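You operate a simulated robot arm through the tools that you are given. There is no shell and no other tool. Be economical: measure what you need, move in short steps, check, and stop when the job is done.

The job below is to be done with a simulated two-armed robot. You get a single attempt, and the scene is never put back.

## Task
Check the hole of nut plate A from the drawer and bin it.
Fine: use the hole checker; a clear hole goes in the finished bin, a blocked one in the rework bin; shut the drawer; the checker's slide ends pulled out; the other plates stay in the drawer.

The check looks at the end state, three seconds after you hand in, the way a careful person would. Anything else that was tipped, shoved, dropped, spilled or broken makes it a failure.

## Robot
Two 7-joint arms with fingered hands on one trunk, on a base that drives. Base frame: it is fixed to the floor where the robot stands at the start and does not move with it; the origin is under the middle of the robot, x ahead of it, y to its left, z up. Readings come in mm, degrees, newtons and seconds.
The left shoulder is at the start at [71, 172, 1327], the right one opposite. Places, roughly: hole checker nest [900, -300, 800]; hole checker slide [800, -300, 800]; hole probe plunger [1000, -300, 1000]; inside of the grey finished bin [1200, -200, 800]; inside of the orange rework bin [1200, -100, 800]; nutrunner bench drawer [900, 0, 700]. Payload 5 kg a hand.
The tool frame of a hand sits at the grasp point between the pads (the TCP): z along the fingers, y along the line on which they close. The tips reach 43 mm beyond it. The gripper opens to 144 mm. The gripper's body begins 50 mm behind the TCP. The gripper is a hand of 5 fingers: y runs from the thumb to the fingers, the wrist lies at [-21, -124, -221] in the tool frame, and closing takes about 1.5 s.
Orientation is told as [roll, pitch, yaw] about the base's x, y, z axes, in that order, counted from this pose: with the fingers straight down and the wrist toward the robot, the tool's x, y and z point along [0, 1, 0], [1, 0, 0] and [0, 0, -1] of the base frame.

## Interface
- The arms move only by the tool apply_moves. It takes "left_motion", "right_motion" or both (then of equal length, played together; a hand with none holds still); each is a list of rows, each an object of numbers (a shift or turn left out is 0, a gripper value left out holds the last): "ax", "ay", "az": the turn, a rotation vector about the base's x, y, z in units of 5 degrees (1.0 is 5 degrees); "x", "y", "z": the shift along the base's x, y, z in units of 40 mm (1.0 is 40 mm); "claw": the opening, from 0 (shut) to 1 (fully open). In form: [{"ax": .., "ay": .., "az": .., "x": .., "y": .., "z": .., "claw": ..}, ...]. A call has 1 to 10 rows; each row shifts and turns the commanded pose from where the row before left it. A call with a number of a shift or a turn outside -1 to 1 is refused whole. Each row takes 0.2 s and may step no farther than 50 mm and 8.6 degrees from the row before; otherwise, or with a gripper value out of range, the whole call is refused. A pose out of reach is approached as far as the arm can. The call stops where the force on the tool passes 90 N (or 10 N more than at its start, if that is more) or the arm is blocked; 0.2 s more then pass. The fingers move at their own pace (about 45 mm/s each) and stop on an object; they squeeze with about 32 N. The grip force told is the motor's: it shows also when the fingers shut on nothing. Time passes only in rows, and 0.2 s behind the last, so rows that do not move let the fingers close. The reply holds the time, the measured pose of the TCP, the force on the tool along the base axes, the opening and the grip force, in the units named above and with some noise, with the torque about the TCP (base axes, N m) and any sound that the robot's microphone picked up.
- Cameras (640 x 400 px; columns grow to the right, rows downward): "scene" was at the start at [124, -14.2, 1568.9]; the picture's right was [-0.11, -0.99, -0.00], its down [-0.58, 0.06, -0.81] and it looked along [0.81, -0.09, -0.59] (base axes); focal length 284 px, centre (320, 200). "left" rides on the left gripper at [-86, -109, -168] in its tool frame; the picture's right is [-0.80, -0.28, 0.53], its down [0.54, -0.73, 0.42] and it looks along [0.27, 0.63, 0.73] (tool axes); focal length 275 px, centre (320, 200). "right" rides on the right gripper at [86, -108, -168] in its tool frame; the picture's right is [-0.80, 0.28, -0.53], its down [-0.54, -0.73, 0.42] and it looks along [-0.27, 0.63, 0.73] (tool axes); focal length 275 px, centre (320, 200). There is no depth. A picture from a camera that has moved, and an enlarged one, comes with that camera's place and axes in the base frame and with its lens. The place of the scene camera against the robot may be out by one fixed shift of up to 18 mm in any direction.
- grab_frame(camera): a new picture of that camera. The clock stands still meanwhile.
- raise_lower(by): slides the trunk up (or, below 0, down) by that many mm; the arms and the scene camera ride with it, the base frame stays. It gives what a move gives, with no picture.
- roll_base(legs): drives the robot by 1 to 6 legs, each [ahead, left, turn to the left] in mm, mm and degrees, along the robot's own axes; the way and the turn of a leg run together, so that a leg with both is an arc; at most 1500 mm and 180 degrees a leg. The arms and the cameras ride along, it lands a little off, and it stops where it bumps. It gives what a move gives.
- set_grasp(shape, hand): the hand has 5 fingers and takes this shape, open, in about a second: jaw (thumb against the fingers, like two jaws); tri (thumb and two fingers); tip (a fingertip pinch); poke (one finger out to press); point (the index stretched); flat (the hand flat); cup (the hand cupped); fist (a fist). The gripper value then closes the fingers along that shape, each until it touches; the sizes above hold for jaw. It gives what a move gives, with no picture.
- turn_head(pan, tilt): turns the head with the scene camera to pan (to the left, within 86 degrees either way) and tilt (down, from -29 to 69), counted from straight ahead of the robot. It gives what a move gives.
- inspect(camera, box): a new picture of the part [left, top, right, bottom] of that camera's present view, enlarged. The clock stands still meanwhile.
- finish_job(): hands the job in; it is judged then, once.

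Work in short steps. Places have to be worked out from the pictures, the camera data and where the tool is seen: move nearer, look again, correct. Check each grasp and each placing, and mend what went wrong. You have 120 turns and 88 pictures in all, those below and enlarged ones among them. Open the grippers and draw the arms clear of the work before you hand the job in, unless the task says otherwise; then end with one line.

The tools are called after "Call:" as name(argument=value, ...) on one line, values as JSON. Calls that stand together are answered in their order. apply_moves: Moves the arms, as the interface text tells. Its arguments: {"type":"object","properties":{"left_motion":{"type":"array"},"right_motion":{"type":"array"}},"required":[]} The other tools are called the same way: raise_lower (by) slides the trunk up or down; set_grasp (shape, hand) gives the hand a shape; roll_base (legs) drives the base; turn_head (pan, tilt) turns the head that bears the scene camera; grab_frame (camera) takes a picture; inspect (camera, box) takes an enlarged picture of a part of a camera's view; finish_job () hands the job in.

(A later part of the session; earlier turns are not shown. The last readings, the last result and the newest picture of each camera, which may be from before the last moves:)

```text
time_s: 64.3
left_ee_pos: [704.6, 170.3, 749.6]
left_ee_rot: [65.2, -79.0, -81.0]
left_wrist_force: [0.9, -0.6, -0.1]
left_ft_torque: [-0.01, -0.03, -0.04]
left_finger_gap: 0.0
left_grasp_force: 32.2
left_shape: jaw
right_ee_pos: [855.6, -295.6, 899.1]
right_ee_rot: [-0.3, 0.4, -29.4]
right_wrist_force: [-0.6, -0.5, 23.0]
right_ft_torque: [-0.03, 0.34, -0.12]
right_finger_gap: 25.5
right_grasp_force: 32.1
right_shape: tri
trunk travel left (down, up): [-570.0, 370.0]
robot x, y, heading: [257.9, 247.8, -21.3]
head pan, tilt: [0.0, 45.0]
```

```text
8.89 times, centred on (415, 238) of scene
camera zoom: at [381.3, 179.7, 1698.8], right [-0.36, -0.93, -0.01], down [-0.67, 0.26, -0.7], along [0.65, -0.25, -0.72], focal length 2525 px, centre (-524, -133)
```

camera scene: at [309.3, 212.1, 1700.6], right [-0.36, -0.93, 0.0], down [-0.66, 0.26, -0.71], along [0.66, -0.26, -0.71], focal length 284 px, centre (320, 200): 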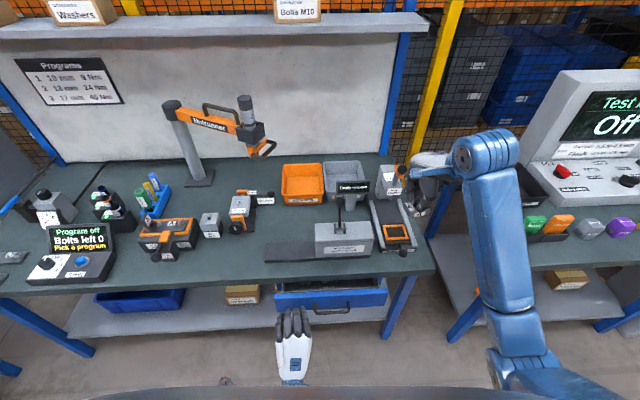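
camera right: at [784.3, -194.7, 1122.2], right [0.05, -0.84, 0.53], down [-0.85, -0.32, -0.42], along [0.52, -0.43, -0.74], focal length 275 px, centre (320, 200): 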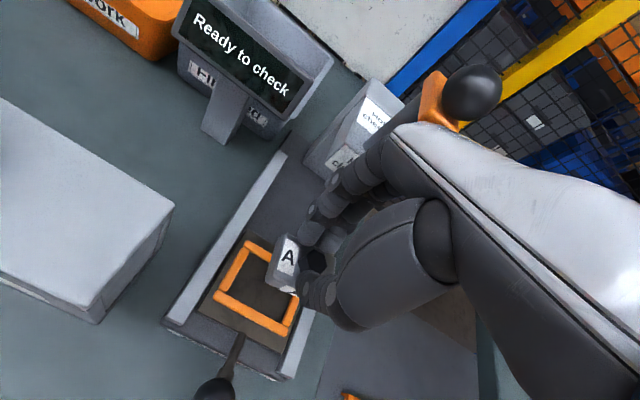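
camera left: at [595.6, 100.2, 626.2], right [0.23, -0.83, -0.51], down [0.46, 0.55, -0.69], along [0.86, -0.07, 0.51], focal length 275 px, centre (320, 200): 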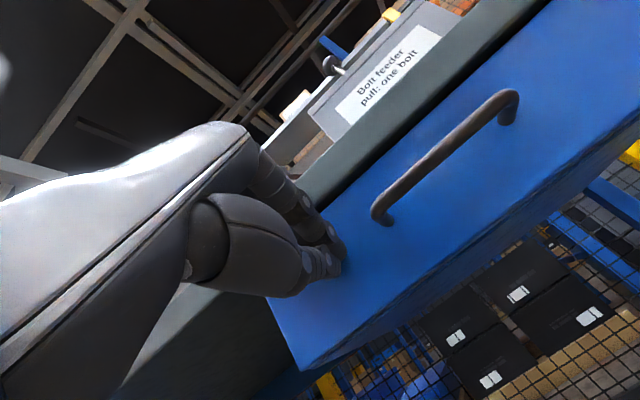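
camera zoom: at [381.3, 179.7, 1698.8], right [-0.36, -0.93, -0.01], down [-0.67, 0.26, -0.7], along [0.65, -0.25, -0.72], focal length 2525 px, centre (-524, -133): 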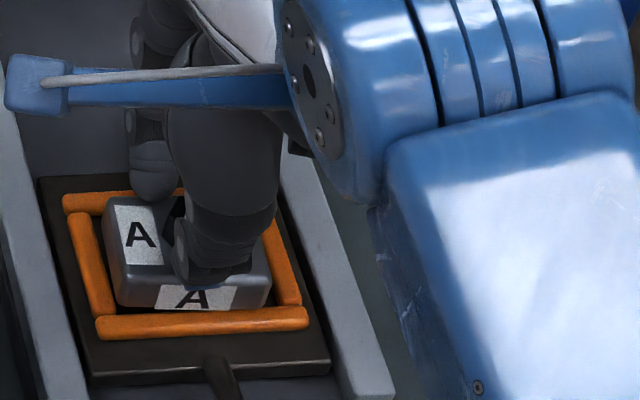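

The plate now looks inside all four bars and presses down with 23 N. I ease off slightly and release, then look.

Call:
apply_moves(right_motion=[{"z": 0.06}, {"claw": 0.35}, {}, {}, {"z": 0.4}, {"z": 0.6}, {"z": 0.8}, {"z": 0.8}])

Call:
inspect(camera="right", box=[180, 180, 400, 380])

Call:
inspect(camera="scene", box=[375, 200, 450, 260])

```text
time_s: 66.1
left_ee_pos: [704.5, 171.6, 749.2]
left_ee_rot: [64.8, -79.0, -80.6]
left_wrist_force: [-0.1, 0.4, 0.5]
left_ft_torque: [-0.01, 0.04, 0.02]
left_finger_gap: 0.0
left_grasp_force: 32.4
left_shape: jaw
right_ee_pos: [855.8, -297.4, 1001.9]
right_ee_rot: [-0.3, 0.6, -29.4]
right_wrist_force: [-1.4, -0.3, -0.1]
right_ft_torque: [0.01, -0.01, -0.1]
right_finger_gap: 50.1
right_grasp_force: 0.0
right_shape: tri
trunk travel left (down, up): [-570.0, 370.0]
robot x, y, heading: [255.3, 247.0, -21.4]
head pan, tilt: [0.0, 45.0]
```

```text
2.00 times, centred on (290, 280) of right
camera zoom: at [806.2, -169.9, 1170.0], right [-0.14, -0.83, 0.54], down [-0.9, -0.12, -0.41], along [0.41, -0.54, -0.74], focal length 551 px, centre (380, 40)
```

zoom: 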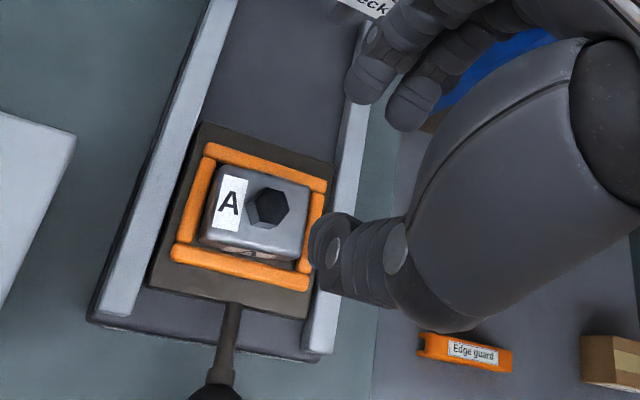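

```text
6.67 times, centred on (412, 230) of scene
camera zoom: at [382.5, 179.4, 1698.4], right [-0.36, -0.93, -0.01], down [-0.67, 0.26, -0.7], along [0.65, -0.25, -0.72], focal length 1894 px, centre (-297, 0)
```

zoom: 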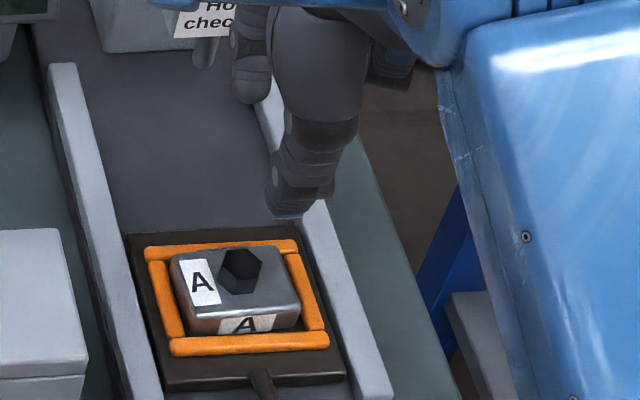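

The plate is seated squarely in the nest. Next is the slide knob near (762, -280, 815); I turn the right hand about 90° so that it can pinch the ball from its two sides, moving above it.

Call:
apply_moves(right_motion=[{"x": -0.235, "y": 0.04, "az": 1, "claw": 0.45}, {"x": -0.235, "y": 0.04, "az": 1}, {"x": -0.235, "y": 0.04, "az": 1}, {"x": -0.235, "y": 0.04, "az": 1}, {"x": -0.235, "y": 0.04, "az": 1}, {"x": -0.235, "y": 0.04, "az": 1}, {"x": -0.235, "y": 0.04, "az": 1}, {"x": -0.235, "y": 0.04, "az": 1}, {"x": -0.235, "y": 0.04, "az": 1}, {"x": -0.235, "y": 0.04, "az": 1}])

Call:
apply_moves(right_motion=[{"az": 1}, {"az": 1}, {"az": 1}, {"az": 1}, {"az": 1}, {"az": 1}, {"az": 1}, {"az": 1}, {"az": 0.3}])

Call:
grab_frame(camera="right")

```text
time_s: 68.3
left_ee_pos: [693.9, 180.9, 748.8]
left_ee_rot: [64.2, -79.2, -80.2]
left_wrist_force: [0.8, -0.7, -0.2]
left_ft_torque: [-0.02, -0.02, 0.01]
left_finger_gap: 0.0
left_grasp_force: 31.6
left_shape: jaw
right_ee_pos: [758.9, -270.4, 1010.6]
right_ee_rot: [-0.4, -0.2, 20.7]
right_wrist_force: [0.8, -1.4, -0.7]
right_ft_torque: [0.02, 0.13, 0.01]
right_finger_gap: 64.3
right_grasp_force: 0.0
right_shape: tri
trunk travel left (down, up): [-570.0, 370.0]
robot x, y, heading: [256.9, 246.6, -21.5]
head pan, tilt: [0.0, 45.0]
```

```text
time_s: 70.3
left_ee_pos: [692.5, 181.2, 750.0]
left_ee_rot: [64.9, -79.4, -80.7]
left_wrist_force: [0.9, -0.1, 0.5]
left_ft_torque: [-0.02, 0.02, -0.01]
left_finger_gap: 0.0
left_grasp_force: 32.0
left_shape: jaw
right_ee_pos: [753.9, -268.8, 1014.1]
right_ee_rot: [-0.5, -0.1, 62.1]
right_wrist_force: [0.4, -0.2, 0.1]
right_ft_torque: [0.02, 0.02, -0.01]
right_finger_gap: 64.2
right_grasp_force: 0.0
right_shape: tri
trunk travel left (down, up): [-570.0, 370.0]
robot x, y, heading: [258.6, 246.4, -21.3]
head pan, tilt: [0.0, 45.0]
```

```text
23 pictures are left
camera right: at [626.5, -325.3, 1180.6], right [0.83, -0.12, 0.54], down [0.14, -0.9, -0.42], along [0.54, 0.43, -0.73], focal length 275 px, centre (320, 200)
```

right: 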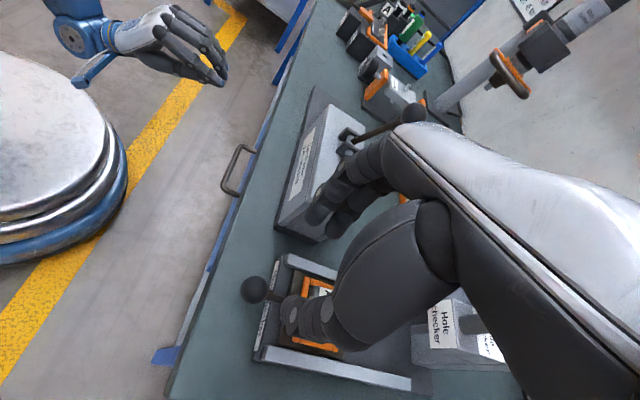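

The hand turned freely. The ball triangulates to (763, -270, 822), so I descend over it and pinch.

Call:
apply_moves(right_motion=[{"x": 0.24, "y": -0.03, "z": -0.8}, {"z": -0.9}, {"z": -0.9}, {"z": -0.9}, {"z": -0.5}, {}])

Call:
grab_frame(camera="right")

```text
time_s: 71.7
left_ee_pos: [691.8, 182.6, 751.2]
left_ee_rot: [64.8, -79.5, -80.7]
left_wrist_force: [0.1, -0.2, -0.1]
left_ft_torque: [0.05, 0.02, 0.01]
left_finger_gap: 0.2
left_grasp_force: 32.2
left_shape: jaw
right_ee_pos: [764.2, -272.4, 852.5]
right_ee_rot: [-0.5, -0.1, 62.1]
right_wrist_force: [-4.8, 2.3, 3.3]
right_ft_torque: [0.13, 0.0, 0.2]
right_finger_gap: 64.2
right_grasp_force: 0.0
right_shape: tri
trunk travel left (down, up): [-570.0, 370.0]
robot x, y, heading: [261.3, 247.1, -21.2]
head pan, tilt: [0.0, 45.0]
```

```text
22 pictures are left
camera right: at [635.5, -327.2, 1019.6], right [0.83, -0.12, 0.54], down [0.14, -0.9, -0.42], along [0.54, 0.43, -0.73], focal length 275 px, centre (320, 200)
```

right: 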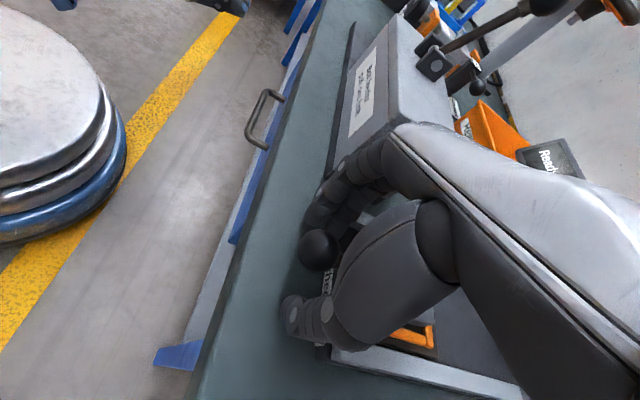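

The ball sits between thumb and fingers, a bit toward the fingers. I shift 10 mm left and close.

Call:
apply_moves(right_motion=[{"x": 0.0, "y": 0.25}, {"claw": 0}, {}, {}, {}, {}, {}])

Call:
grab_frame(camera="right")

```text
time_s: 73.3
left_ee_pos: [692.2, 181.4, 748.7]
left_ee_rot: [64.4, -79.4, -80.5]
left_wrist_force: [-0.1, 0.3, 0.3]
left_ft_torque: [0.04, 0.02, -0.05]
left_finger_gap: 0.0
left_grasp_force: 31.2
left_shape: jaw
right_ee_pos: [763.3, -263.6, 852.5]
right_ee_rot: [-0.5, 0.1, 62.0]
right_wrist_force: [-1.1, -4.3, -11.6]
right_ft_torque: [0.1, -0.04, -0.03]
right_finger_gap: 13.6
right_grasp_force: 32.1
right_shape: tri
trunk travel left (down, up): [-570.0, 370.0]
robot x, y, heading: [257.1, 247.7, -21.4]
head pan, tilt: [0.0, 45.0]
```

```text
21 pictures are left
camera right: at [635.0, -318.4, 1019.1], right [0.83, -0.12, 0.54], down [0.14, -0.9, -0.42], along [0.53, 0.43, -0.73], focal length 275 px, centre (320, 200)
```

right: 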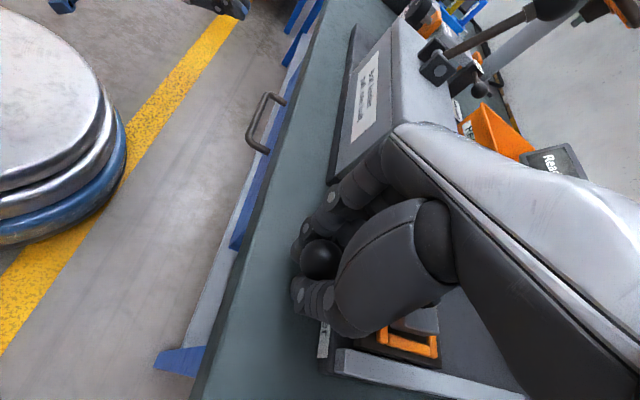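

The ball is caged. I push the slide in along the bench normal, 90 mm first.

Call:
apply_moves(right_motion=[{"x": 0.36, "y": -0.112}, {"x": 0.36, "y": -0.112}, {"x": 0.36, "y": -0.112}, {"x": 0.36, "y": -0.112}, {"x": 0.36, "y": -0.112}, {"x": 0.36, "y": -0.112}])

Call:
inspect(camera="scene", box=[320, 130, 480, 270])

```text
time_s: 74.0
left_ee_pos: [690.8, 182.5, 753.3]
left_ee_rot: [66.8, -79.4, -82.9]
left_wrist_force: [0.3, 0.5, 0.3]
left_ft_torque: [0.0, 0.0, 0.0]
left_finger_gap: 0.1
left_grasp_force: 32.0
left_shape: jaw
right_ee_pos: [773.9, -266.1, 850.2]
right_ee_rot: [1.2, -0.1, 62.4]
right_wrist_force: [-24.9, 12.0, 24.6]
right_ft_torque: [0.24, 0.6, -0.12]
right_finger_gap: 15.6
right_grasp_force: 31.9
right_shape: tri
trunk travel left (down, up): [-570.0, 370.0]
robot x, y, heading: [256.3, 244.7, -21.6]
head pan, tilt: [0.0, 45.0]
stopped in row 3 (right hand): the force on the tool passed its limit (the readings are from after the stop); the commanded pose is now the measured one
```

```text
2.86 times, centred on (400, 200) of scene
camera zoom: at [360.4, 199.1, 1701.0], right [-0.37, -0.93, 0.0], down [-0.66, 0.26, -0.71], along [0.66, -0.26, -0.71], focal length 812 px, centre (91, 200)
```

zoom: 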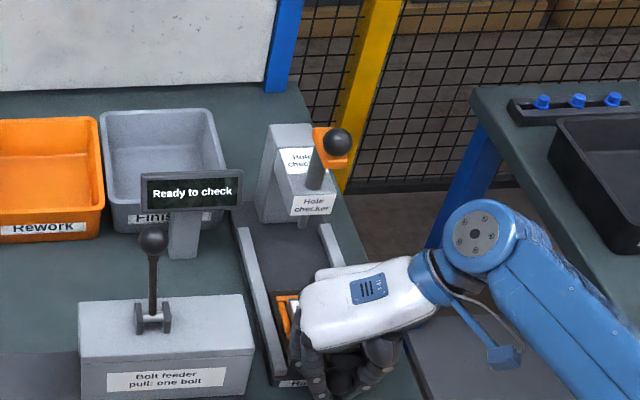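

The tips sit low and hit the checker's front base. I back off, open a little, raise 10 mm and pinch the ball at its middle.

Call:
apply_moves(right_motion=[{"x": -0.24, "y": 0.07}, {"claw": 0.3}, {}, {"z": 0.28}, {"claw": 0}, {}, {}, {}, {}])

Call:
apply_moves(right_motion=[{"x": 0.24, "y": -0.073}, {"x": 0.24, "y": -0.073}, {"x": 0.24, "y": -0.073}, {"x": 0.24, "y": -0.073}])

Call:
inspect(camera="scene", box=[320, 130, 480, 270])

```text
time_s: 76.0
left_ee_pos: [692.3, 180.8, 751.1]
left_ee_rot: [66.0, -79.4, -82.0]
left_wrist_force: [0.9, -1.0, -0.1]
left_ft_torque: [0.01, 0.0, -0.03]
left_finger_gap: 0.0
left_grasp_force: 31.3
left_shape: jaw
right_ee_pos: [766.3, -266.4, 858.8]
right_ee_rot: [1.1, 0.2, 62.3]
right_wrist_force: [-2.7, -1.8, -11.7]
right_ft_torque: [0.09, 0.0, -0.01]
right_finger_gap: 15.3
right_grasp_force: 32.1
right_shape: tri
trunk travel left (down, up): [-570.0, 370.0]
robot x, y, heading: [254.8, 243.7, -21.7]
head pan, tilt: [0.0, 45.0]
```

```text
time_s: 76.8
left_ee_pos: [690.4, 181.1, 752.3]
left_ee_rot: [67.5, -79.5, -83.6]
left_wrist_force: [-0.1, -1.0, -0.3]
left_ft_torque: [-0.01, -0.03, 0.03]
left_finger_gap: 0.1
left_grasp_force: 32.3
left_shape: jaw
right_ee_pos: [776.0, -270.0, 855.8]
right_ee_rot: [2.9, 0.3, 62.8]
right_wrist_force: [-27.0, 11.2, 20.5]
right_ft_torque: [0.46, 0.8, 0.22]
right_finger_gap: 16.9
right_grasp_force: 32.2
right_shape: tri
trunk travel left (down, up): [-570.0, 370.0]
robot x, y, heading: [252.8, 249.5, -21.7]
head pan, tilt: [0.0, 45.0]
stopped in row 3 (right hand): the force on the tool passed its limit (the readings are from after the stop); the commanded pose is now the measured one
```

```text
2.86 times, centred on (400, 200) of scene
camera zoom: at [358.7, 198.4, 1701.1], right [-0.37, -0.93, 0.0], down [-0.66, 0.26, -0.71], along [0.66, -0.26, -0.71], focal length 812 px, centre (91, 200)
```

zoom: 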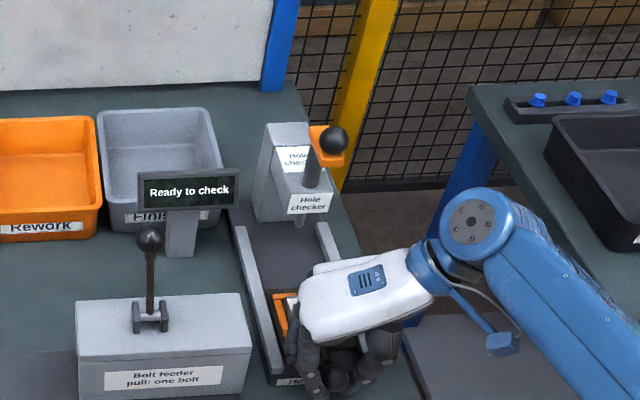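

Still catching on the base: the growing gap shows the ball's middle is higher than my tips. I back off, raise 14 mm more and pinch again.

Call:
apply_moves(right_motion=[{"x": -0.26, "y": 0.08}, {"claw": 0.3, "ax": -0.3}, {}, {"z": 0.36}, {"claw": 0}, {}, {}, {}, {}])

Call:
apply_moves(right_motion=[{"x": 0.24, "y": -0.073}, {"x": 0.24, "y": -0.073}, {"x": 0.24, "y": -0.073}, {"x": 0.24, "y": -0.073}])

Call:
grab_frame(camera="right")

```text
time_s: 78.8
left_ee_pos: [692.7, 178.3, 751.9]
left_ee_rot: [66.6, -79.5, -82.8]
left_wrist_force: [0.4, -0.1, -0.3]
left_ft_torque: [0.0, -0.01, 0.03]
left_finger_gap: 0.0
left_grasp_force: 31.6
left_shape: jaw
right_ee_pos: [770.5, -269.4, 867.6]
right_ee_rot: [2.0, 1.7, 62.6]
right_wrist_force: [1.2, 1.0, -8.7]
right_ft_torque: [0.09, -0.07, 0.02]
right_finger_gap: 20.6
right_grasp_force: 31.6
right_shape: tri
trunk travel left (down, up): [-570.0, 370.0]
robot x, y, heading: [252.9, 251.6, -21.8]
head pan, tilt: [0.0, 45.0]
```

```text
time_s: 79.8
left_ee_pos: [693.2, 179.2, 752.2]
left_ee_rot: [66.4, -79.5, -82.7]
left_wrist_force: [0.7, -0.4, 0.4]
left_ft_torque: [-0.01, -0.03, -0.04]
left_finger_gap: 0.2
left_grasp_force: 32.4
left_shape: jaw
right_ee_pos: [808.0, -281.3, 867.4]
right_ee_rot: [2.0, 1.6, 62.5]
right_wrist_force: [0.1, -0.7, -13.5]
right_ft_torque: [0.07, -0.04, 0.01]
right_finger_gap: 20.4
right_grasp_force: 32.3
right_shape: tri
trunk travel left (down, up): [-570.0, 370.0]
robot x, y, heading: [253.8, 250.6, -22.0]
head pan, tilt: [0.0, 45.0]
```

```text
18 pictures are left
camera right: at [689.2, -336.8, 1040.6], right [0.86, -0.11, 0.5], down [0.13, -0.9, -0.42], along [0.49, 0.43, -0.76], focal length 275 px, centre (320, 200)
```

right: 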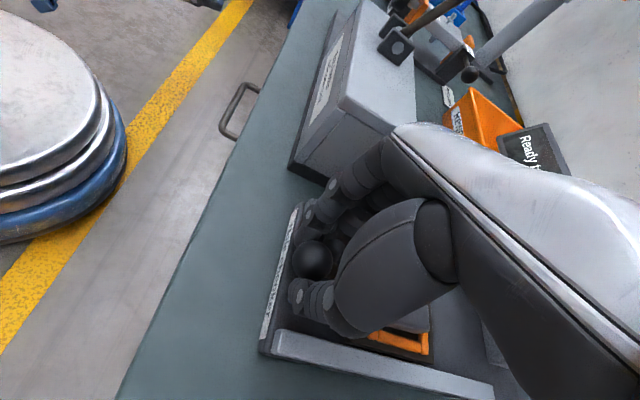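

The slide moves now with the ball in hand. I continue pushing until its stop.

Call:
apply_moves(right_motion=[{"x": 0.24, "y": -0.073}, {"x": 0.24, "y": -0.073}, {"x": 0.24, "y": -0.073}, {"x": 0.24, "y": -0.073}, {"x": 0.24, "y": -0.073}, {"x": 0.24, "y": -0.073}, {"x": 0.24, "y": -0.073}, {"x": 0.24, "y": -0.073}, {"x": 0.24, "y": -0.073}, {"x": 0.24, "y": -0.073}])

Call:
inspect(camera="scene", box=[320, 130, 480, 270])

```text
time_s: 81.7
left_ee_pos: [689.7, 179.0, 755.6]
left_ee_rot: [68.6, -79.5, -85.0]
left_wrist_force: [-0.1, 0.2, -0.5]
left_ft_torque: [-0.01, 0.02, -0.01]
left_finger_gap: 0.1
left_grasp_force: 31.6
left_shape: jaw
right_ee_pos: [873.3, -302.8, 866.2]
right_ee_rot: [2.6, 1.7, 63.3]
right_wrist_force: [-32.6, 18.1, 20.8]
right_ft_torque: [-1.8, -4.1, 1.25]
right_finger_gap: 21.1
right_grasp_force: 32.8
right_shape: tri
trunk travel left (down, up): [-570.0, 370.0]
robot x, y, heading: [249.0, 250.7, -22.2]
head pan, tilt: [0.0, 45.0]
stopped in row 9 (right hand): the force on the tool passed its limit (the readings are from after the stop); the commanded pose is now the measured one
```

```text
2.86 times, centred on (400, 200) of scene
camera zoom: at [355.0, 199.1, 1701.5], right [-0.38, -0.93, 0.0], down [-0.65, 0.26, -0.71], along [0.66, -0.27, -0.7], focal length 812 px, centre (91, 200)
```

zoom: 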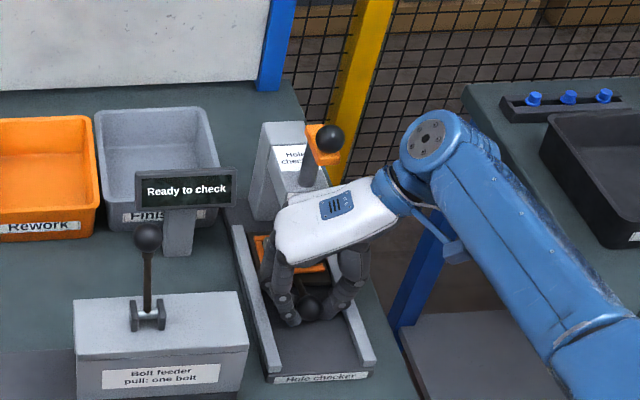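

The hand itself has met the probe head; the slide is in about 110 mm but may need a bit more. I release, lift clear, and turn back to yaw −17° so I can push the ball from the near side with pitched fingers.

Call:
apply_moves(right_motion=[{"claw": 0.45}, {}, {}, {"x": -0.05, "z": 0.5}, {"z": 0.8}, {"x": -0.4, "y": 0.1, "z": 0.8}, {"x": -0.8, "y": 0.24, "az": -1}, {"x": -0.8, "y": 0.24, "az": -1}, {"x": -0.8, "y": 0.24, "az": -1}, {"az": -1}])

Call:
apply_moves(right_motion=[{"az": -1, "claw": 0}, {"az": -1}, {"az": -1}, {"az": -1}, {"az": -1}, {"az": -1}, {"az": -1}, {"az": -1}, {"az": -1}, {"az": -1}])

Call:
apply_moves(right_motion=[{"az": -1}, {"az": -1}, {"ax": -0.29, "ay": -0.957}, {"ax": -0.29, "ay": -0.957}, {"ax": -0.29, "ay": -0.957}, {"ax": -0.29, "ay": -0.957}, {"ax": -0.29, "ay": -0.957}, {"ax": -0.29, "ay": -0.957}, {"ax": -0.29, "ay": -0.957}, {"ax": -0.29, "ay": -0.957}])

Call:
grab_frame(camera="right")

```text
time_s: 83.9
left_ee_pos: [692.2, 176.9, 754.0]
left_ee_rot: [67.7, -79.5, -84.1]
left_wrist_force: [-0.7, 0.3, 0.2]
left_ft_torque: [0.0, 0.01, 0.03]
left_finger_gap: 0.0
left_grasp_force: 32.0
left_shape: jaw
right_ee_pos: [765.6, -272.4, 946.4]
right_ee_rot: [2.8, 1.8, 42.8]
right_wrist_force: [0.4, 0.1, 0.4]
right_ft_torque: [0.0, -0.03, 0.0]
right_finger_gap: 64.6
right_grasp_force: 0.1
right_shape: tri
trunk travel left (down, up): [-570.0, 370.0]
robot x, y, heading: [251.6, 250.4, -22.1]
head pan, tilt: [0.0, 45.0]
```

```text
time_s: 86.1
left_ee_pos: [693.4, 178.1, 753.9]
left_ee_rot: [67.4, -79.5, -83.8]
left_wrist_force: [0.0, 0.1, 0.5]
left_ft_torque: [-0.01, 0.0, -0.02]
left_finger_gap: 0.0
left_grasp_force: 31.6
left_shape: jaw
right_ee_pos: [763.5, -271.9, 946.8]
right_ee_rot: [2.8, 1.7, -7.2]
right_wrist_force: [-0.1, -1.0, -0.1]
right_ft_torque: [-0.01, -0.02, -0.02]
right_finger_gap: 0.3
right_grasp_force: 31.9
right_shape: tri
trunk travel left (down, up): [-570.0, 370.0]
robot x, y, heading: [254.9, 247.5, -22.1]
head pan, tilt: [0.0, 45.0]
```

```text
time_s: 88.3
left_ee_pos: [692.9, 177.8, 753.9]
left_ee_rot: [67.5, -79.5, -83.9]
left_wrist_force: [0.8, -0.4, -0.1]
left_ft_torque: [-0.02, -0.03, 0.0]
left_finger_gap: 0.1
left_grasp_force: 31.8
left_shape: jaw
right_ee_pos: [763.2, -273.6, 946.3]
right_ee_rot: [2.9, -38.3, -17.0]
right_wrist_force: [-0.7, 1.1, -0.2]
right_ft_torque: [0.03, 0.0, 0.01]
right_finger_gap: 0.0
right_grasp_force: 32.0
right_shape: tri
trunk travel left (down, up): [-570.0, 370.0]
robot x, y, heading: [256.2, 247.1, -21.8]
head pan, tilt: [0.0, 45.0]
```

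```text
16 pictures are left
camera right: at [603.4, -143.6, 1012.9], right [-0.32, -0.76, 0.56], down [-0.43, -0.41, -0.8], along [0.84, -0.5, -0.2], focal length 275 px, centre (320, 200)
```

right: 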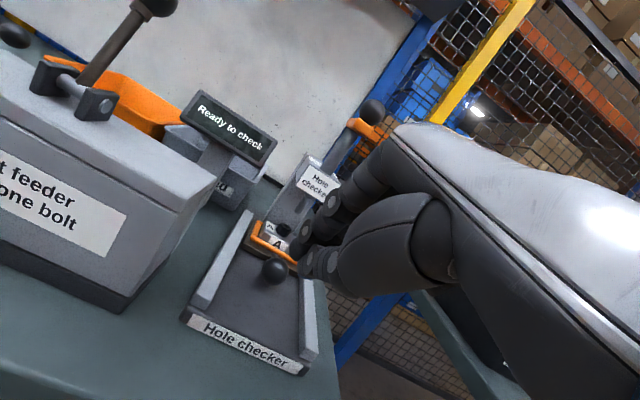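

The ball is at about (875, -306, 835), with A's nest almost under the head. I pitch a bit more, lower behind the ball and push forward gently.

Call:
apply_moves(right_motion=[{"ax": -0.29, "ay": -0.957, "z": -0.7}, {"ax": -0.29, "ay": -0.957, "z": -0.7}, {"ax": -0.29, "ay": -0.957, "z": -0.75}, {"x": 0.5, "y": -0.15}, {"x": 0.3, "y": -0.09}, {"x": 0.2, "y": -0.06}])

Call:
apply_moves(right_motion=[{"x": 0.2, "y": -0.06}, {"x": 0.2, "y": -0.06}, {"x": 0.2, "y": -0.06}, {"x": 0.2, "y": -0.06}, {"x": 0.2, "y": -0.06}, {"x": 0.2, "y": -0.06}])

Call:
grab_frame(camera="right")

```text
time_s: 89.7
left_ee_pos: [691.8, 178.3, 753.3]
left_ee_rot: [67.6, -79.4, -83.9]
left_wrist_force: [-0.1, -0.3, -0.1]
left_ft_torque: [-0.03, -0.03, 0.0]
left_finger_gap: 0.0
left_grasp_force: 32.2
left_shape: jaw
right_ee_pos: [806.2, -287.1, 859.3]
right_ee_rot: [3.0, -53.3, -17.1]
right_wrist_force: [-0.2, -0.7, -1.2]
right_ft_torque: [-0.02, -0.01, 0.03]
right_finger_gap: 0.1
right_grasp_force: 32.2
right_shape: tri
trunk travel left (down, up): [-570.0, 370.0]
robot x, y, heading: [250.7, 248.1, -21.9]
head pan, tilt: [0.0, 45.0]
```

```text
time_s: 90.9
left_ee_pos: [688.4, 179.9, 755.8]
left_ee_rot: [69.0, -79.6, -85.5]
left_wrist_force: [0.1, -0.1, -0.2]
left_ft_torque: [-0.01, 0.03, 0.03]
left_finger_gap: 0.0
left_grasp_force: 31.5
left_shape: jaw
right_ee_pos: [827.5, -293.0, 856.6]
right_ee_rot: [3.3, -53.0, -17.4]
right_wrist_force: [-50.5, 26.1, 17.6]
right_ft_torque: [0.29, 0.16, 0.53]
right_finger_gap: 0.0
right_grasp_force: 31.4
right_shape: tri
trunk travel left (down, up): [-570.0, 370.0]
robot x, y, heading: [246.3, 247.9, -22.0]
head pan, tilt: [0.0, 45.0]
stopped in row 5 (right hand): the force on the tool passed its limit (the readings are from after the stop); the commanded pose is now the measured one
```

```text
15 pictures are left
camera right: at [657.0, -159.5, 873.9], right [-0.45, -0.72, 0.52], down [-0.23, -0.47, -0.85], along [0.86, -0.51, 0.05], focal length 275 px, centre (320, 200)
```

right: 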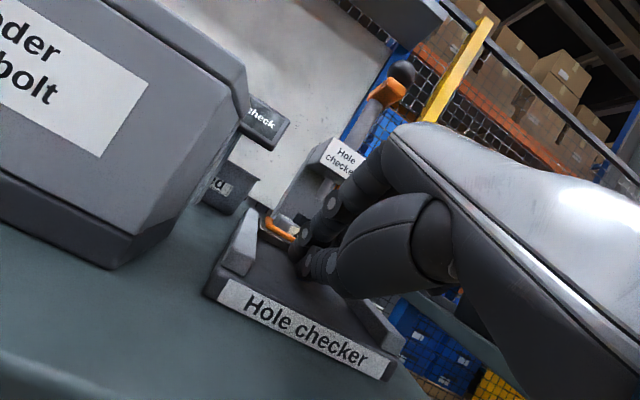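

The push ended in a firm stop with little torque, so the slide is fully in. The plunger ball triangulates to (930, -325, 1073). I withdraw the hand up and back, then look at the probe head.

Call:
apply_moves(right_motion=[{"x": -0.6, "y": 0.18}, {"x": -0.8, "y": 0.24, "z": 0.3}, {"x": -0.8, "y": 0.24, "z": 0.8}, {"x": -0.5, "y": 0.15, "z": 0.9}, {"z": 0.9}, {"z": 0.9}, {"z": 0.9}, {"z": 0.9}])

Call:
inspect(camera="scene", box=[350, 150, 450, 240])

Call:
grab_frame(camera="right")

```text
time_s: 92.7
left_ee_pos: [691.5, 176.7, 753.6]
left_ee_rot: [67.8, -79.5, -84.6]
left_wrist_force: [-0.5, 0.8, 0.2]
left_ft_torque: [0.01, 0.0, -0.01]
left_finger_gap: 0.0
left_grasp_force: 32.1
left_shape: jaw
right_ee_pos: [724.7, -264.6, 1078.7]
right_ee_rot: [3.0, -52.6, -17.2]
right_wrist_force: [0.1, -0.7, 0.1]
right_ft_torque: [-0.02, -0.02, 0.02]
right_finger_gap: 0.1
right_grasp_force: 32.0
right_shape: tri
trunk travel left (down, up): [-570.0, 370.0]
robot x, y, heading: [249.1, 250.9, -22.1]
head pan, tilt: [0.0, 45.0]
```

```text
4.44 times, centred on (400, 195) of scene
camera zoom: at [358.9, 196.3, 1700.4], right [-0.38, -0.93, 0.0], down [-0.66, 0.27, -0.71], along [0.65, -0.27, -0.71], focal length 1262 px, centre (-36, 222)
```

zoom: 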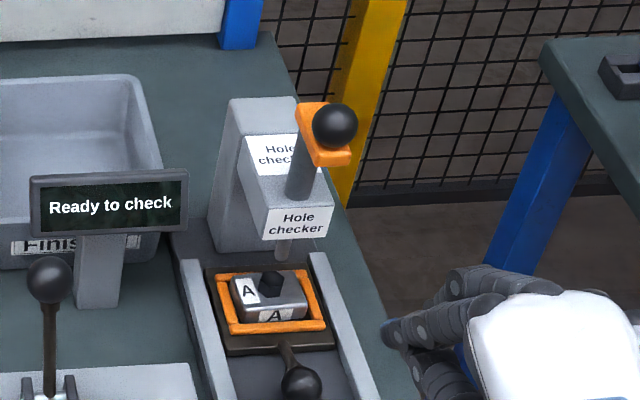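

```text
13 pictures are left
camera right: at [554.0, -130.2, 1096.1], right [-0.45, -0.72, 0.52], down [-0.23, -0.47, -0.85], along [0.86, -0.51, 0.05], focal length 275 px, centre (320, 200)
```

right: 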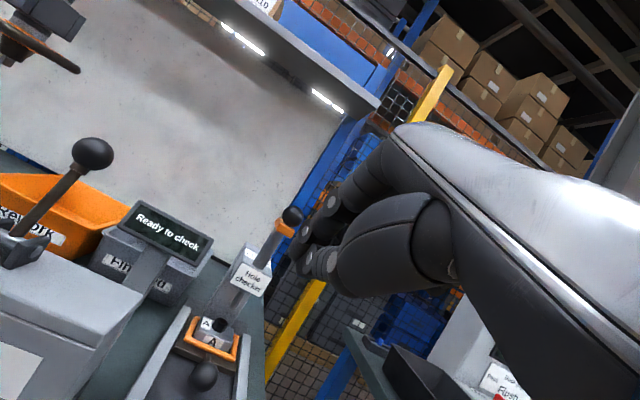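

The plate's nut now sits under the vertical probe. I bring the hand upright above the plunger ball (930, -325, 1073) with fingertips forming a small cradle.

Call:
apply_moves(right_motion=[{"ax": 0.25, "ay": 0.957, "z": 0.27, "claw": 0.1}, {"ax": 0.25, "ay": 0.957, "z": 0.27}, {"ax": 0.25, "ay": 0.957, "z": 0.27}, {"ax": 0.25, "ay": 0.957, "z": 0.27}, {"ax": 0.25, "ay": 0.957, "z": 0.27}, {"ax": 0.25, "ay": 0.957, "z": 0.27}, {"ax": 0.25, "ay": 0.957, "z": 0.27}, {"ax": 0.25, "ay": 0.957, "z": 0.27}, {"ax": 0.25, "ay": 0.957, "z": 0.27}, {"ax": 0.25, "ay": 0.957, "z": 0.27}])

Call:
apply_moves(right_motion=[{"x": 0.85, "y": -0.25, "ay": 0.5}, {"x": 0.85, "y": -0.25}, {"x": 0.85, "y": -0.25}, {"x": 0.85, "y": -0.25}, {"x": 0.85, "y": -0.25}, {"x": 0.85, "y": -0.25}])

Call:
grab_frame(camera="right")

```text
time_s: 94.9
left_ee_pos: [690.6, 177.4, 752.8]
left_ee_rot: [67.6, -79.3, -84.2]
left_wrist_force: [-0.1, -0.3, 0.0]
left_ft_torque: [-0.04, 0.01, -0.01]
left_finger_gap: 0.0
left_grasp_force: 31.7
left_shape: jaw
right_ee_pos: [727.2, -263.8, 1186.7]
right_ee_rot: [1.1, -3.1, -16.3]
right_wrist_force: [0.1, -1.3, -0.6]
right_ft_torque: [0.04, 0.0, 0.01]
right_finger_gap: 14.0
right_grasp_force: 0.1
right_shape: tri
trunk travel left (down, up): [-570.0, 370.0]
robot x, y, heading: [248.0, 252.9, -22.1]
head pan, tilt: [0.0, 45.0]
```

```text
time_s: 96.3
left_ee_pos: [693.1, 177.4, 753.1]
left_ee_rot: [67.4, -79.4, -84.0]
left_wrist_force: [0.1, 0.8, -0.4]
left_ft_torque: [-0.01, -0.01, -0.01]
left_finger_gap: 0.0
left_grasp_force: 32.1
left_shape: jaw
right_ee_pos: [930.9, -321.0, 1185.4]
right_ee_rot: [0.3, -0.8, -16.2]
right_wrist_force: [1.6, 0.3, -0.8]
right_ft_torque: [0.01, 0.03, 0.05]
right_finger_gap: 14.2
right_grasp_force: 0.0
right_shape: tri
trunk travel left (down, up): [-570.0, 370.0]
robot x, y, heading: [250.9, 253.2, -21.9]
head pan, tilt: [0.0, 45.0]
```

```text
12 pictures are left
camera right: at [848.2, -209.4, 1351.7], right [0.04, -0.84, 0.53], down [-0.84, -0.32, -0.44], along [0.54, -0.43, -0.73], focal length 275 px, centre (320, 200)
```

right: 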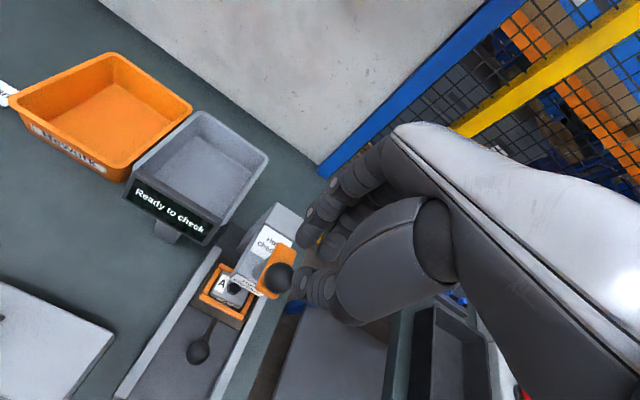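

Ball confirmed at about (935, -325). I centre and press down in small steps.

Call:
apply_moves(right_motion=[{"x": 0.1, "y": -0.1, "z": -0.6}, {"z": -0.5}, {"z": -0.2}, {"z": -0.2}, {"z": -0.2}, {"z": -0.2}, {"z": -0.2}, {"z": -0.2}, {"z": -0.2}, {"z": -0.2}])

Call:
inspect(camera="scene", box=[340, 130, 460, 240])

```text
time_s: 98.5
left_ee_pos: [688.1, 179.5, 756.1]
left_ee_rot: [69.0, -79.6, -85.5]
left_wrist_force: [1.0, 0.8, 0.7]
left_ft_torque: [0.0, -0.01, -0.03]
left_finger_gap: 0.0
left_grasp_force: 32.1
left_shape: jaw
right_ee_pos: [932.6, -326.5, 1089.4]
right_ee_rot: [0.3, -1.8, -16.2]
right_wrist_force: [-4.0, -1.3, 47.0]
right_ft_torque: [-0.18, -0.06, -0.06]
right_finger_gap: 30.2
right_grasp_force: 31.6
right_shape: tri
trunk travel left (down, up): [-570.0, 370.0]
robot x, y, heading: [251.7, 252.4, -22.1]
head pan, tilt: [0.0, 45.0]
```

```text
3.64 times, centred on (400, 185) of scene
camera zoom: at [353.2, 200.4, 1701.8], right [-0.38, -0.93, 0.0], down [-0.65, 0.26, -0.71], along [0.66, -0.27, -0.7], focal length 1033 px, centre (29, 254)
```

zoom: 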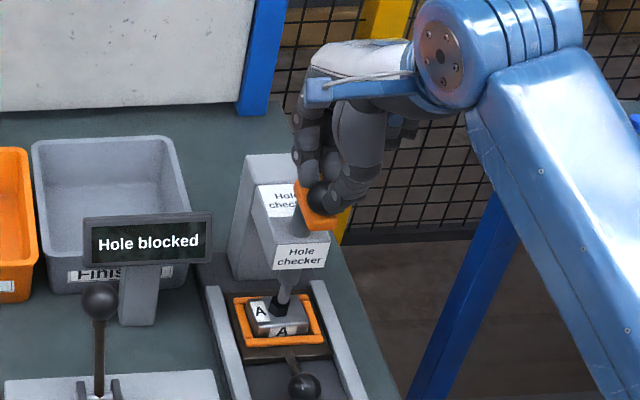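

The display reads "Hole blocked", with the probe stopped on the nut at 47 N. So A goes to the rework bin. I release the plunger, rise, back off and turn the hand again for the slide ball.

Call:
apply_moves(right_motion=[{"z": 0.2, "claw": 0.4}, {}, {"z": 0.5}, {"z": 0.9}, {"z": 0.9}, {"x": -0.85, "y": 0.25}, {"x": -0.85, "y": 0.25}, {"x": -0.85, "y": 0.25}, {"x": -0.4, "y": 0.12, "az": 1}, {"az": 1}])

Call:
apply_moves(right_motion=[{"az": 1, "z": -0.5, "claw": 0.45}, {"az": 1, "z": -0.5}, {"az": 1, "z": -0.5}, {"az": 1, "z": -0.5}, {"az": 1, "z": -0.5}, {"az": 1, "z": -0.5}, {"az": 1, "z": -0.5}, {"az": 1, "z": -0.5}, {"az": 1, "z": -0.5}, {"az": 1, "z": -0.5}])

Call:
apply_moves(right_motion=[{"az": 1}, {"az": 1}, {"az": 1}, {"az": 0.8}, {"ax": -0.29, "ay": -0.957}, {"ax": -0.29, "ay": -0.957}, {"ax": -0.29, "ay": -0.957}])

Call:
grab_frame(camera="right")

```text
time_s: 100.7
left_ee_pos: [689.5, 177.5, 753.4]
left_ee_rot: [67.9, -79.4, -84.4]
left_wrist_force: [-0.9, -0.2, -0.9]
left_ft_torque: [-0.02, 0.0, -0.01]
left_finger_gap: 0.1
left_grasp_force: 32.3
left_shape: jaw
right_ee_pos: [814.9, -294.2, 1180.3]
right_ee_rot: [0.4, -0.9, -6.1]
right_wrist_force: [-0.5, 0.8, -0.3]
right_ft_torque: [-0.01, 0.02, 0.02]
right_finger_gap: 57.7
right_grasp_force: 0.1
right_shape: tri
trunk travel left (down, up): [-570.0, 370.0]
robot x, y, heading: [250.9, 251.0, -22.2]
head pan, tilt: [0.0, 45.0]
```

```text
time_s: 102.9
left_ee_pos: [691.2, 177.4, 753.1]
left_ee_rot: [67.8, -79.4, -84.2]
left_wrist_force: [0.0, -0.4, 0.0]
left_ft_torque: [-0.02, -0.01, 0.01]
left_finger_gap: 0.0
left_grasp_force: 31.8
left_shape: jaw
right_ee_pos: [816.0, -292.5, 979.8]
right_ee_rot: [0.4, -0.9, 43.9]
right_wrist_force: [0.1, 0.5, -0.2]
right_ft_torque: [0.0, 0.01, 0.01]
right_finger_gap: 64.7
right_grasp_force: 0.0
right_shape: tri
trunk travel left (down, up): [-570.0, 370.0]
robot x, y, heading: [246.7, 248.5, -22.2]
head pan, tilt: [0.0, 45.0]
```

```text
time_s: 104.5
left_ee_pos: [691.7, 177.9, 753.7]
left_ee_rot: [68.0, -79.4, -84.5]
left_wrist_force: [-0.6, 1.2, -0.1]
left_ft_torque: [-0.01, -0.02, 0.0]
left_finger_gap: 0.0
left_grasp_force: 31.4
left_shape: jaw
right_ee_pos: [816.4, -292.3, 979.8]
right_ee_rot: [-14.5, -3.6, 63.5]
right_wrist_force: [0.9, -0.2, 0.8]
right_ft_torque: [0.0, 0.05, 0.0]
right_finger_gap: 64.4
right_grasp_force: 0.1
right_shape: tri
trunk travel left (down, up): [-570.0, 370.0]
robot x, y, heading: [253.9, 250.5, -22.1]
head pan, tilt: [0.0, 45.0]
```

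```text
10 pictures are left
camera right: at [652.8, -341.5, 1112.6], right [0.68, -0.07, 0.73], down [0.25, -0.92, -0.32], along [0.69, 0.4, -0.6], focal length 275 px, centre (320, 200)
```

right: 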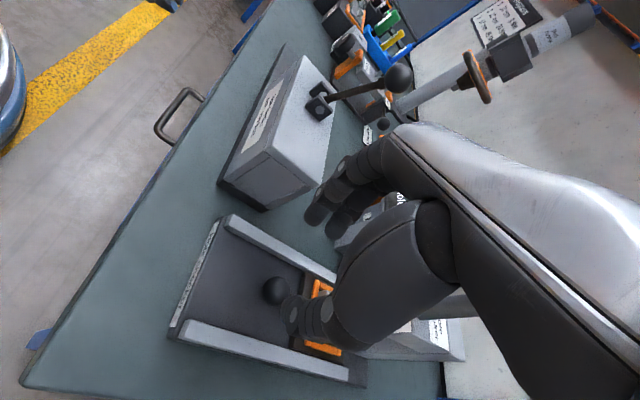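

Ball at about (880, -305, 830). I lower just before it with open fingers, move forward around it and pinch.

Call:
apply_moves(right_motion=[{"x": 0.04, "y": 0.12, "z": -0.9}, {"z": -0.95}, {"z": -0.95}, {"x": 0.323, "y": -0.098}, {"x": 0.323, "y": -0.098}, {"x": 0.323, "y": -0.098}, {"x": 0.323, "y": -0.098}])

Call:
apply_moves(right_motion=[{"claw": 0}, {}, {}, {}, {}, {}, {}])

Call:
grab_frame(camera="right")

```text
time_s: 106.1
left_ee_pos: [690.2, 178.2, 753.2]
left_ee_rot: [67.7, -79.3, -84.3]
left_wrist_force: [0.0, 0.6, -0.7]
left_ft_torque: [0.02, 0.0, -0.03]
left_finger_gap: 0.2
left_grasp_force: 32.2
left_shape: jaw
right_ee_pos: [871.1, -304.6, 867.5]
right_ee_rot: [-14.5, -3.5, 63.3]
right_wrist_force: [-1.1, -1.6, 0.0]
right_ft_torque: [-0.07, 0.06, 0.04]
right_finger_gap: 63.2
right_grasp_force: 0.0
right_shape: tri
trunk travel left (down, up): [-570.0, 370.0]
robot x, y, heading: [249.4, 249.5, -21.9]
head pan, tilt: [0.0, 45.0]
```

```text
time_s: 107.7
left_ee_pos: [690.4, 176.9, 754.2]
left_ee_rot: [67.9, -79.4, -84.4]
left_wrist_force: [0.2, -0.5, 0.7]
left_ft_torque: [0.04, 0.04, -0.02]
left_finger_gap: 0.2
left_grasp_force: 31.9
left_shape: jaw
right_ee_pos: [868.9, -306.0, 867.0]
right_ee_rot: [-14.4, -3.6, 63.3]
right_wrist_force: [-4.1, -8.7, -3.9]
right_ft_torque: [-0.19, 0.06, 0.24]
right_finger_gap: 23.4
right_grasp_force: 32.0
right_shape: tri
trunk travel left (down, up): [-570.0, 370.0]
robot x, y, heading: [250.5, 250.1, -22.2]
head pan, tilt: [0.0, 45.0]
```

```text
9 pictures are left
camera right: at [705.9, -354.6, 1001.2], right [0.68, -0.07, 0.73], down [0.25, -0.92, -0.32], along [0.69, 0.4, -0.6], focal length 275 px, centre (320, 200)
```

right: 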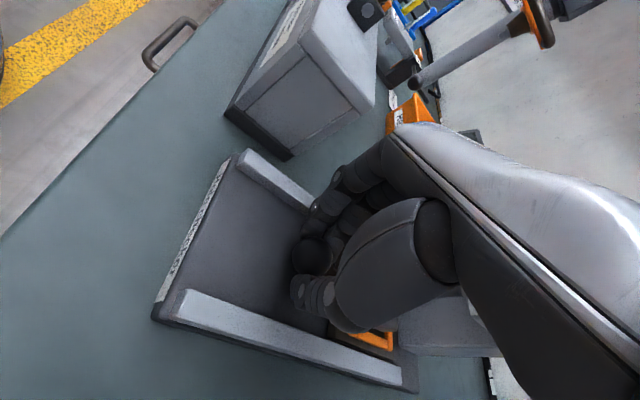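

The ball is pinched (23 mm gap). I pull the slide out along −n.

Call:
apply_moves(right_motion=[{"x": -0.3, "y": 0.092}, {"x": -0.3, "y": 0.092}, {"x": -0.3, "y": 0.092}, {"x": -0.3, "y": 0.092}, {"x": -0.3, "y": 0.092}, {"x": -0.3, "y": 0.092}, {"x": -0.3, "y": 0.092}, {"x": -0.3, "y": 0.092}, {"x": -0.3, "y": 0.092}, {"x": -0.3, "y": 0.092}])

Call:
inspect(camera="scene", box=[300, 130, 460, 270])

```text
time_s: 109.9
left_ee_pos: [692.9, 176.0, 752.8]
left_ee_rot: [67.1, -79.3, -83.6]
left_wrist_force: [0.2, 0.8, 0.4]
left_ft_torque: [0.0, -0.01, -0.07]
left_finger_gap: 0.0
left_grasp_force: 31.7
left_shape: jaw
right_ee_pos: [753.2, -268.4, 865.9]
right_ee_rot: [-14.5, -3.6, 63.4]
right_wrist_force: [14.5, -15.2, -1.8]
right_ft_torque: [-0.3, -0.46, 0.07]
right_finger_gap: 22.1
right_grasp_force: 31.5
right_shape: tri
trunk travel left (down, up): [-570.0, 370.0]
robot x, y, heading: [254.3, 252.9, -22.3]
head pan, tilt: [0.0, 45.0]
```

```text
2.86 times, centred on (380, 200) of scene
camera zoom: at [362.4, 194.2, 1700.1], right [-0.38, -0.93, 0.0], down [-0.66, 0.27, -0.71], along [0.65, -0.26, -0.71], focal length 812 px, centre (149, 200)
```

zoom: 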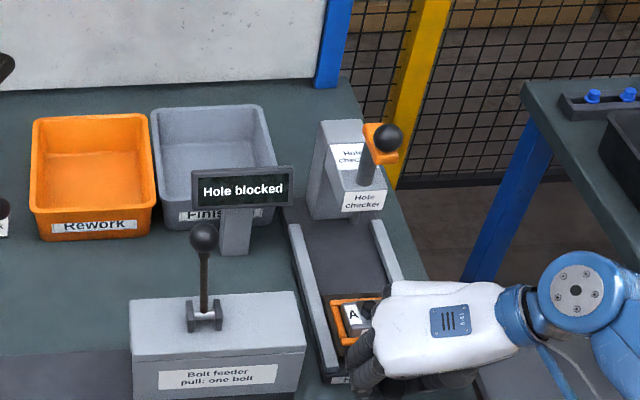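

The slide is back out with the plate in the nest. I release, rise, and turn back to yaw −30° above the plate.

Call:
apply_moves(right_motion=[{"claw": 0.45}, {}, {}, {"z": 0.6}, {"z": 0.9}, {"z": 0.9}, {"z": 0.9}, {"ax": 0.29, "ay": 0.957}, {"ax": 0.29, "ay": 0.957}, {"ax": 0.29, "ay": 0.957}])

Call:
apply_moves(right_motion=[{"az": -1, "x": 0.26, "y": -0.07}, {"az": -1, "x": 0.26, "y": -0.07}, {"az": -1, "x": 0.26, "y": -0.07}, {"az": -1, "x": 0.26, "y": -0.07}, {"az": -1, "x": 0.26, "y": -0.07}, {"az": -1, "x": 0.26, "y": -0.07}, {"az": -1, "x": 0.26, "y": -0.07}, {"az": -1, "x": 0.26, "y": -0.07}, {"az": -1, "x": 0.26, "y": -0.07}, {"az": -1, "x": 0.26, "y": -0.07}])

Call:
apply_moves(right_motion=[{"az": -1, "claw": 0.4}, {"az": -1}, {"az": -1}, {"az": -1}, {"az": -1}, {"az": -1}, {"az": -1}, {"az": -1}, {"az": -0.7}])

Call:
grab_frame(camera="right")

```text
time_s: 112.1
left_ee_pos: [691.6, 176.9, 752.7]
left_ee_rot: [67.8, -79.4, -84.3]
left_wrist_force: [-0.1, 0.1, 0.0]
left_ft_torque: [0.01, 0.02, -0.05]
left_finger_gap: 0.0
left_grasp_force: 32.0
left_shape: jaw
right_ee_pos: [749.8, -267.2, 998.7]
right_ee_rot: [0.5, -0.8, 62.8]
right_wrist_force: [0.1, -0.6, -0.8]
right_ft_torque: [0.05, 0.01, 0.01]
right_finger_gap: 64.4
right_grasp_force: 0.0
right_shape: tri
trunk travel left (down, up): [-570.0, 370.0]
robot x, y, heading: [251.3, 247.3, -22.1]
head pan, tilt: [0.0, 45.0]
```

```text
time_s: 114.3
left_ee_pos: [690.6, 178.4, 754.2]
left_ee_rot: [67.8, -79.4, -84.3]
left_wrist_force: [0.0, 0.6, 0.3]
left_ft_torque: [0.03, -0.04, 0.0]
left_finger_gap: 0.0
left_grasp_force: 31.6
left_shape: jaw
right_ee_pos: [853.8, -294.3, 998.0]
right_ee_rot: [0.4, -0.9, 12.7]
right_wrist_force: [0.1, -0.2, 0.2]
right_ft_torque: [0.0, 0.02, -0.01]
right_finger_gap: 64.2
right_grasp_force: 0.0
right_shape: tri
trunk travel left (down, up): [-570.0, 370.0]
robot x, y, heading: [248.7, 249.8, -22.1]
head pan, tilt: [0.0, 45.0]
```

```text
time_s: 116.3
left_ee_pos: [690.4, 177.3, 753.6]
left_ee_rot: [67.8, -79.5, -84.4]
left_wrist_force: [0.7, -1.0, -0.1]
left_ft_torque: [0.01, 0.0, 0.01]
left_finger_gap: 0.0
left_grasp_force: 32.3
left_shape: jaw
right_ee_pos: [853.7, -293.7, 999.1]
right_ee_rot: [0.4, -0.9, -30.8]
right_wrist_force: [0.2, 0.7, -0.2]
right_ft_torque: [0.03, 0.01, 0.01]
right_finger_gap: 58.1
right_grasp_force: 0.0
right_shape: tri
trunk travel left (down, up): [-570.0, 370.0]
robot x, y, heading: [249.3, 253.5, -22.0]
head pan, tilt: [0.0, 45.0]
```

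```text
7 pictures are left
camera right: at [802.0, -165.6, 1165.3], right [-0.17, -0.83, 0.53], down [-0.89, -0.1, -0.44], along [0.41, -0.55, -0.72], focal length 275 px, centre (320, 200)
```

right: 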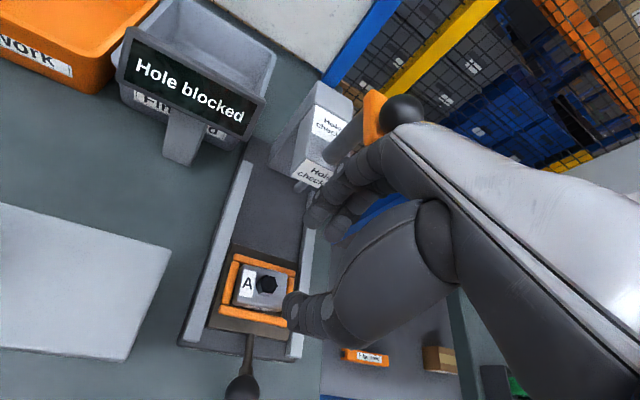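

The nut is right below at (855, -295). I descend, close, and lift.

Call:
apply_moves(right_motion=[{"x": 0.03, "y": -0.03, "z": -0.9}, {"z": -0.9}, {"z": -0.7}, {"claw": 0}, {}, {}, {}, {}, {}])

Call:
apply_moves(right_motion=[{"z": 0.3}, {"z": 0.6}, {"z": 0.9}, {"z": 0.9}, {"z": 0.9}, {"z": 0.9}, {"z": 0.9}], left_motion=[{"z": 0.9}, {"z": 0.9}, {"z": 0.9}, {"z": 0.9}, {"z": 0.9}, {"z": 0.9}, {"z": 0.9}])

Call:
grab_frame(camera="scene")

```text
time_s: 118.3
left_ee_pos: [691.0, 178.2, 754.8]
left_ee_rot: [68.1, -79.5, -84.6]
left_wrist_force: [0.6, -0.5, -0.1]
left_ft_torque: [-0.01, -0.03, 0.03]
left_finger_gap: 0.0
left_grasp_force: 31.5
left_shape: jaw
right_ee_pos: [855.6, -297.5, 901.0]
right_ee_rot: [0.5, -1.2, -30.8]
right_wrist_force: [0.7, 0.4, 13.6]
right_ft_torque: [0.0, 0.03, 0.06]
right_finger_gap: 8.3
right_grasp_force: 31.9
right_shape: tri
trunk travel left (down, up): [-570.0, 370.0]
robot x, y, heading: [249.8, 249.8, -22.3]
head pan, tilt: [0.0, 45.0]
```

```text
time_s: 119.9
left_ee_pos: [705.8, 191.0, 1004.5]
left_ee_rot: [67.4, -79.6, -84.2]
left_wrist_force: [0.1, -1.6, -0.4]
left_ft_torque: [-0.02, 0.01, 0.04]
left_finger_gap: 0.1
left_grasp_force: 31.9
left_shape: jaw
right_ee_pos: [865.3, -284.7, 1113.7]
right_ee_rot: [-0.5, -0.6, -30.7]
right_wrist_force: [-0.4, 0.6, -3.3]
right_ft_torque: [0.03, -0.06, -0.03]
right_finger_gap: 7.6
right_grasp_force: 32.5
right_shape: tri
trunk travel left (down, up): [-570.0, 370.0]
robot x, y, heading: [250.8, 252.4, -22.1]
head pan, tilt: [0.0, 45.0]
```

```text
6 pictures are left
camera scene: at [375.7, 212.7, 1699.4], right [-0.38, -0.93, 0.01], down [-0.66, 0.26, -0.7], along [0.65, -0.27, -0.71], focal length 284 px, centre (320, 200)
```

scene: 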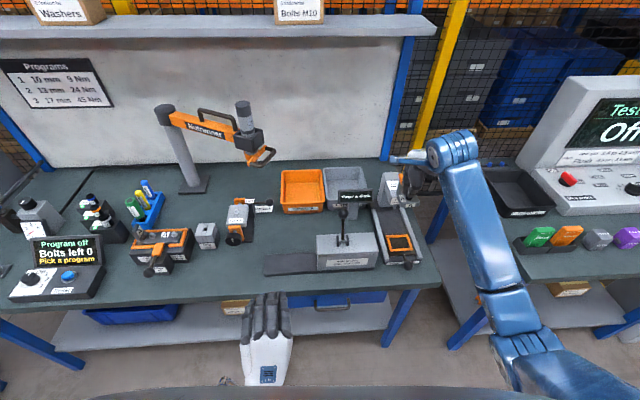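

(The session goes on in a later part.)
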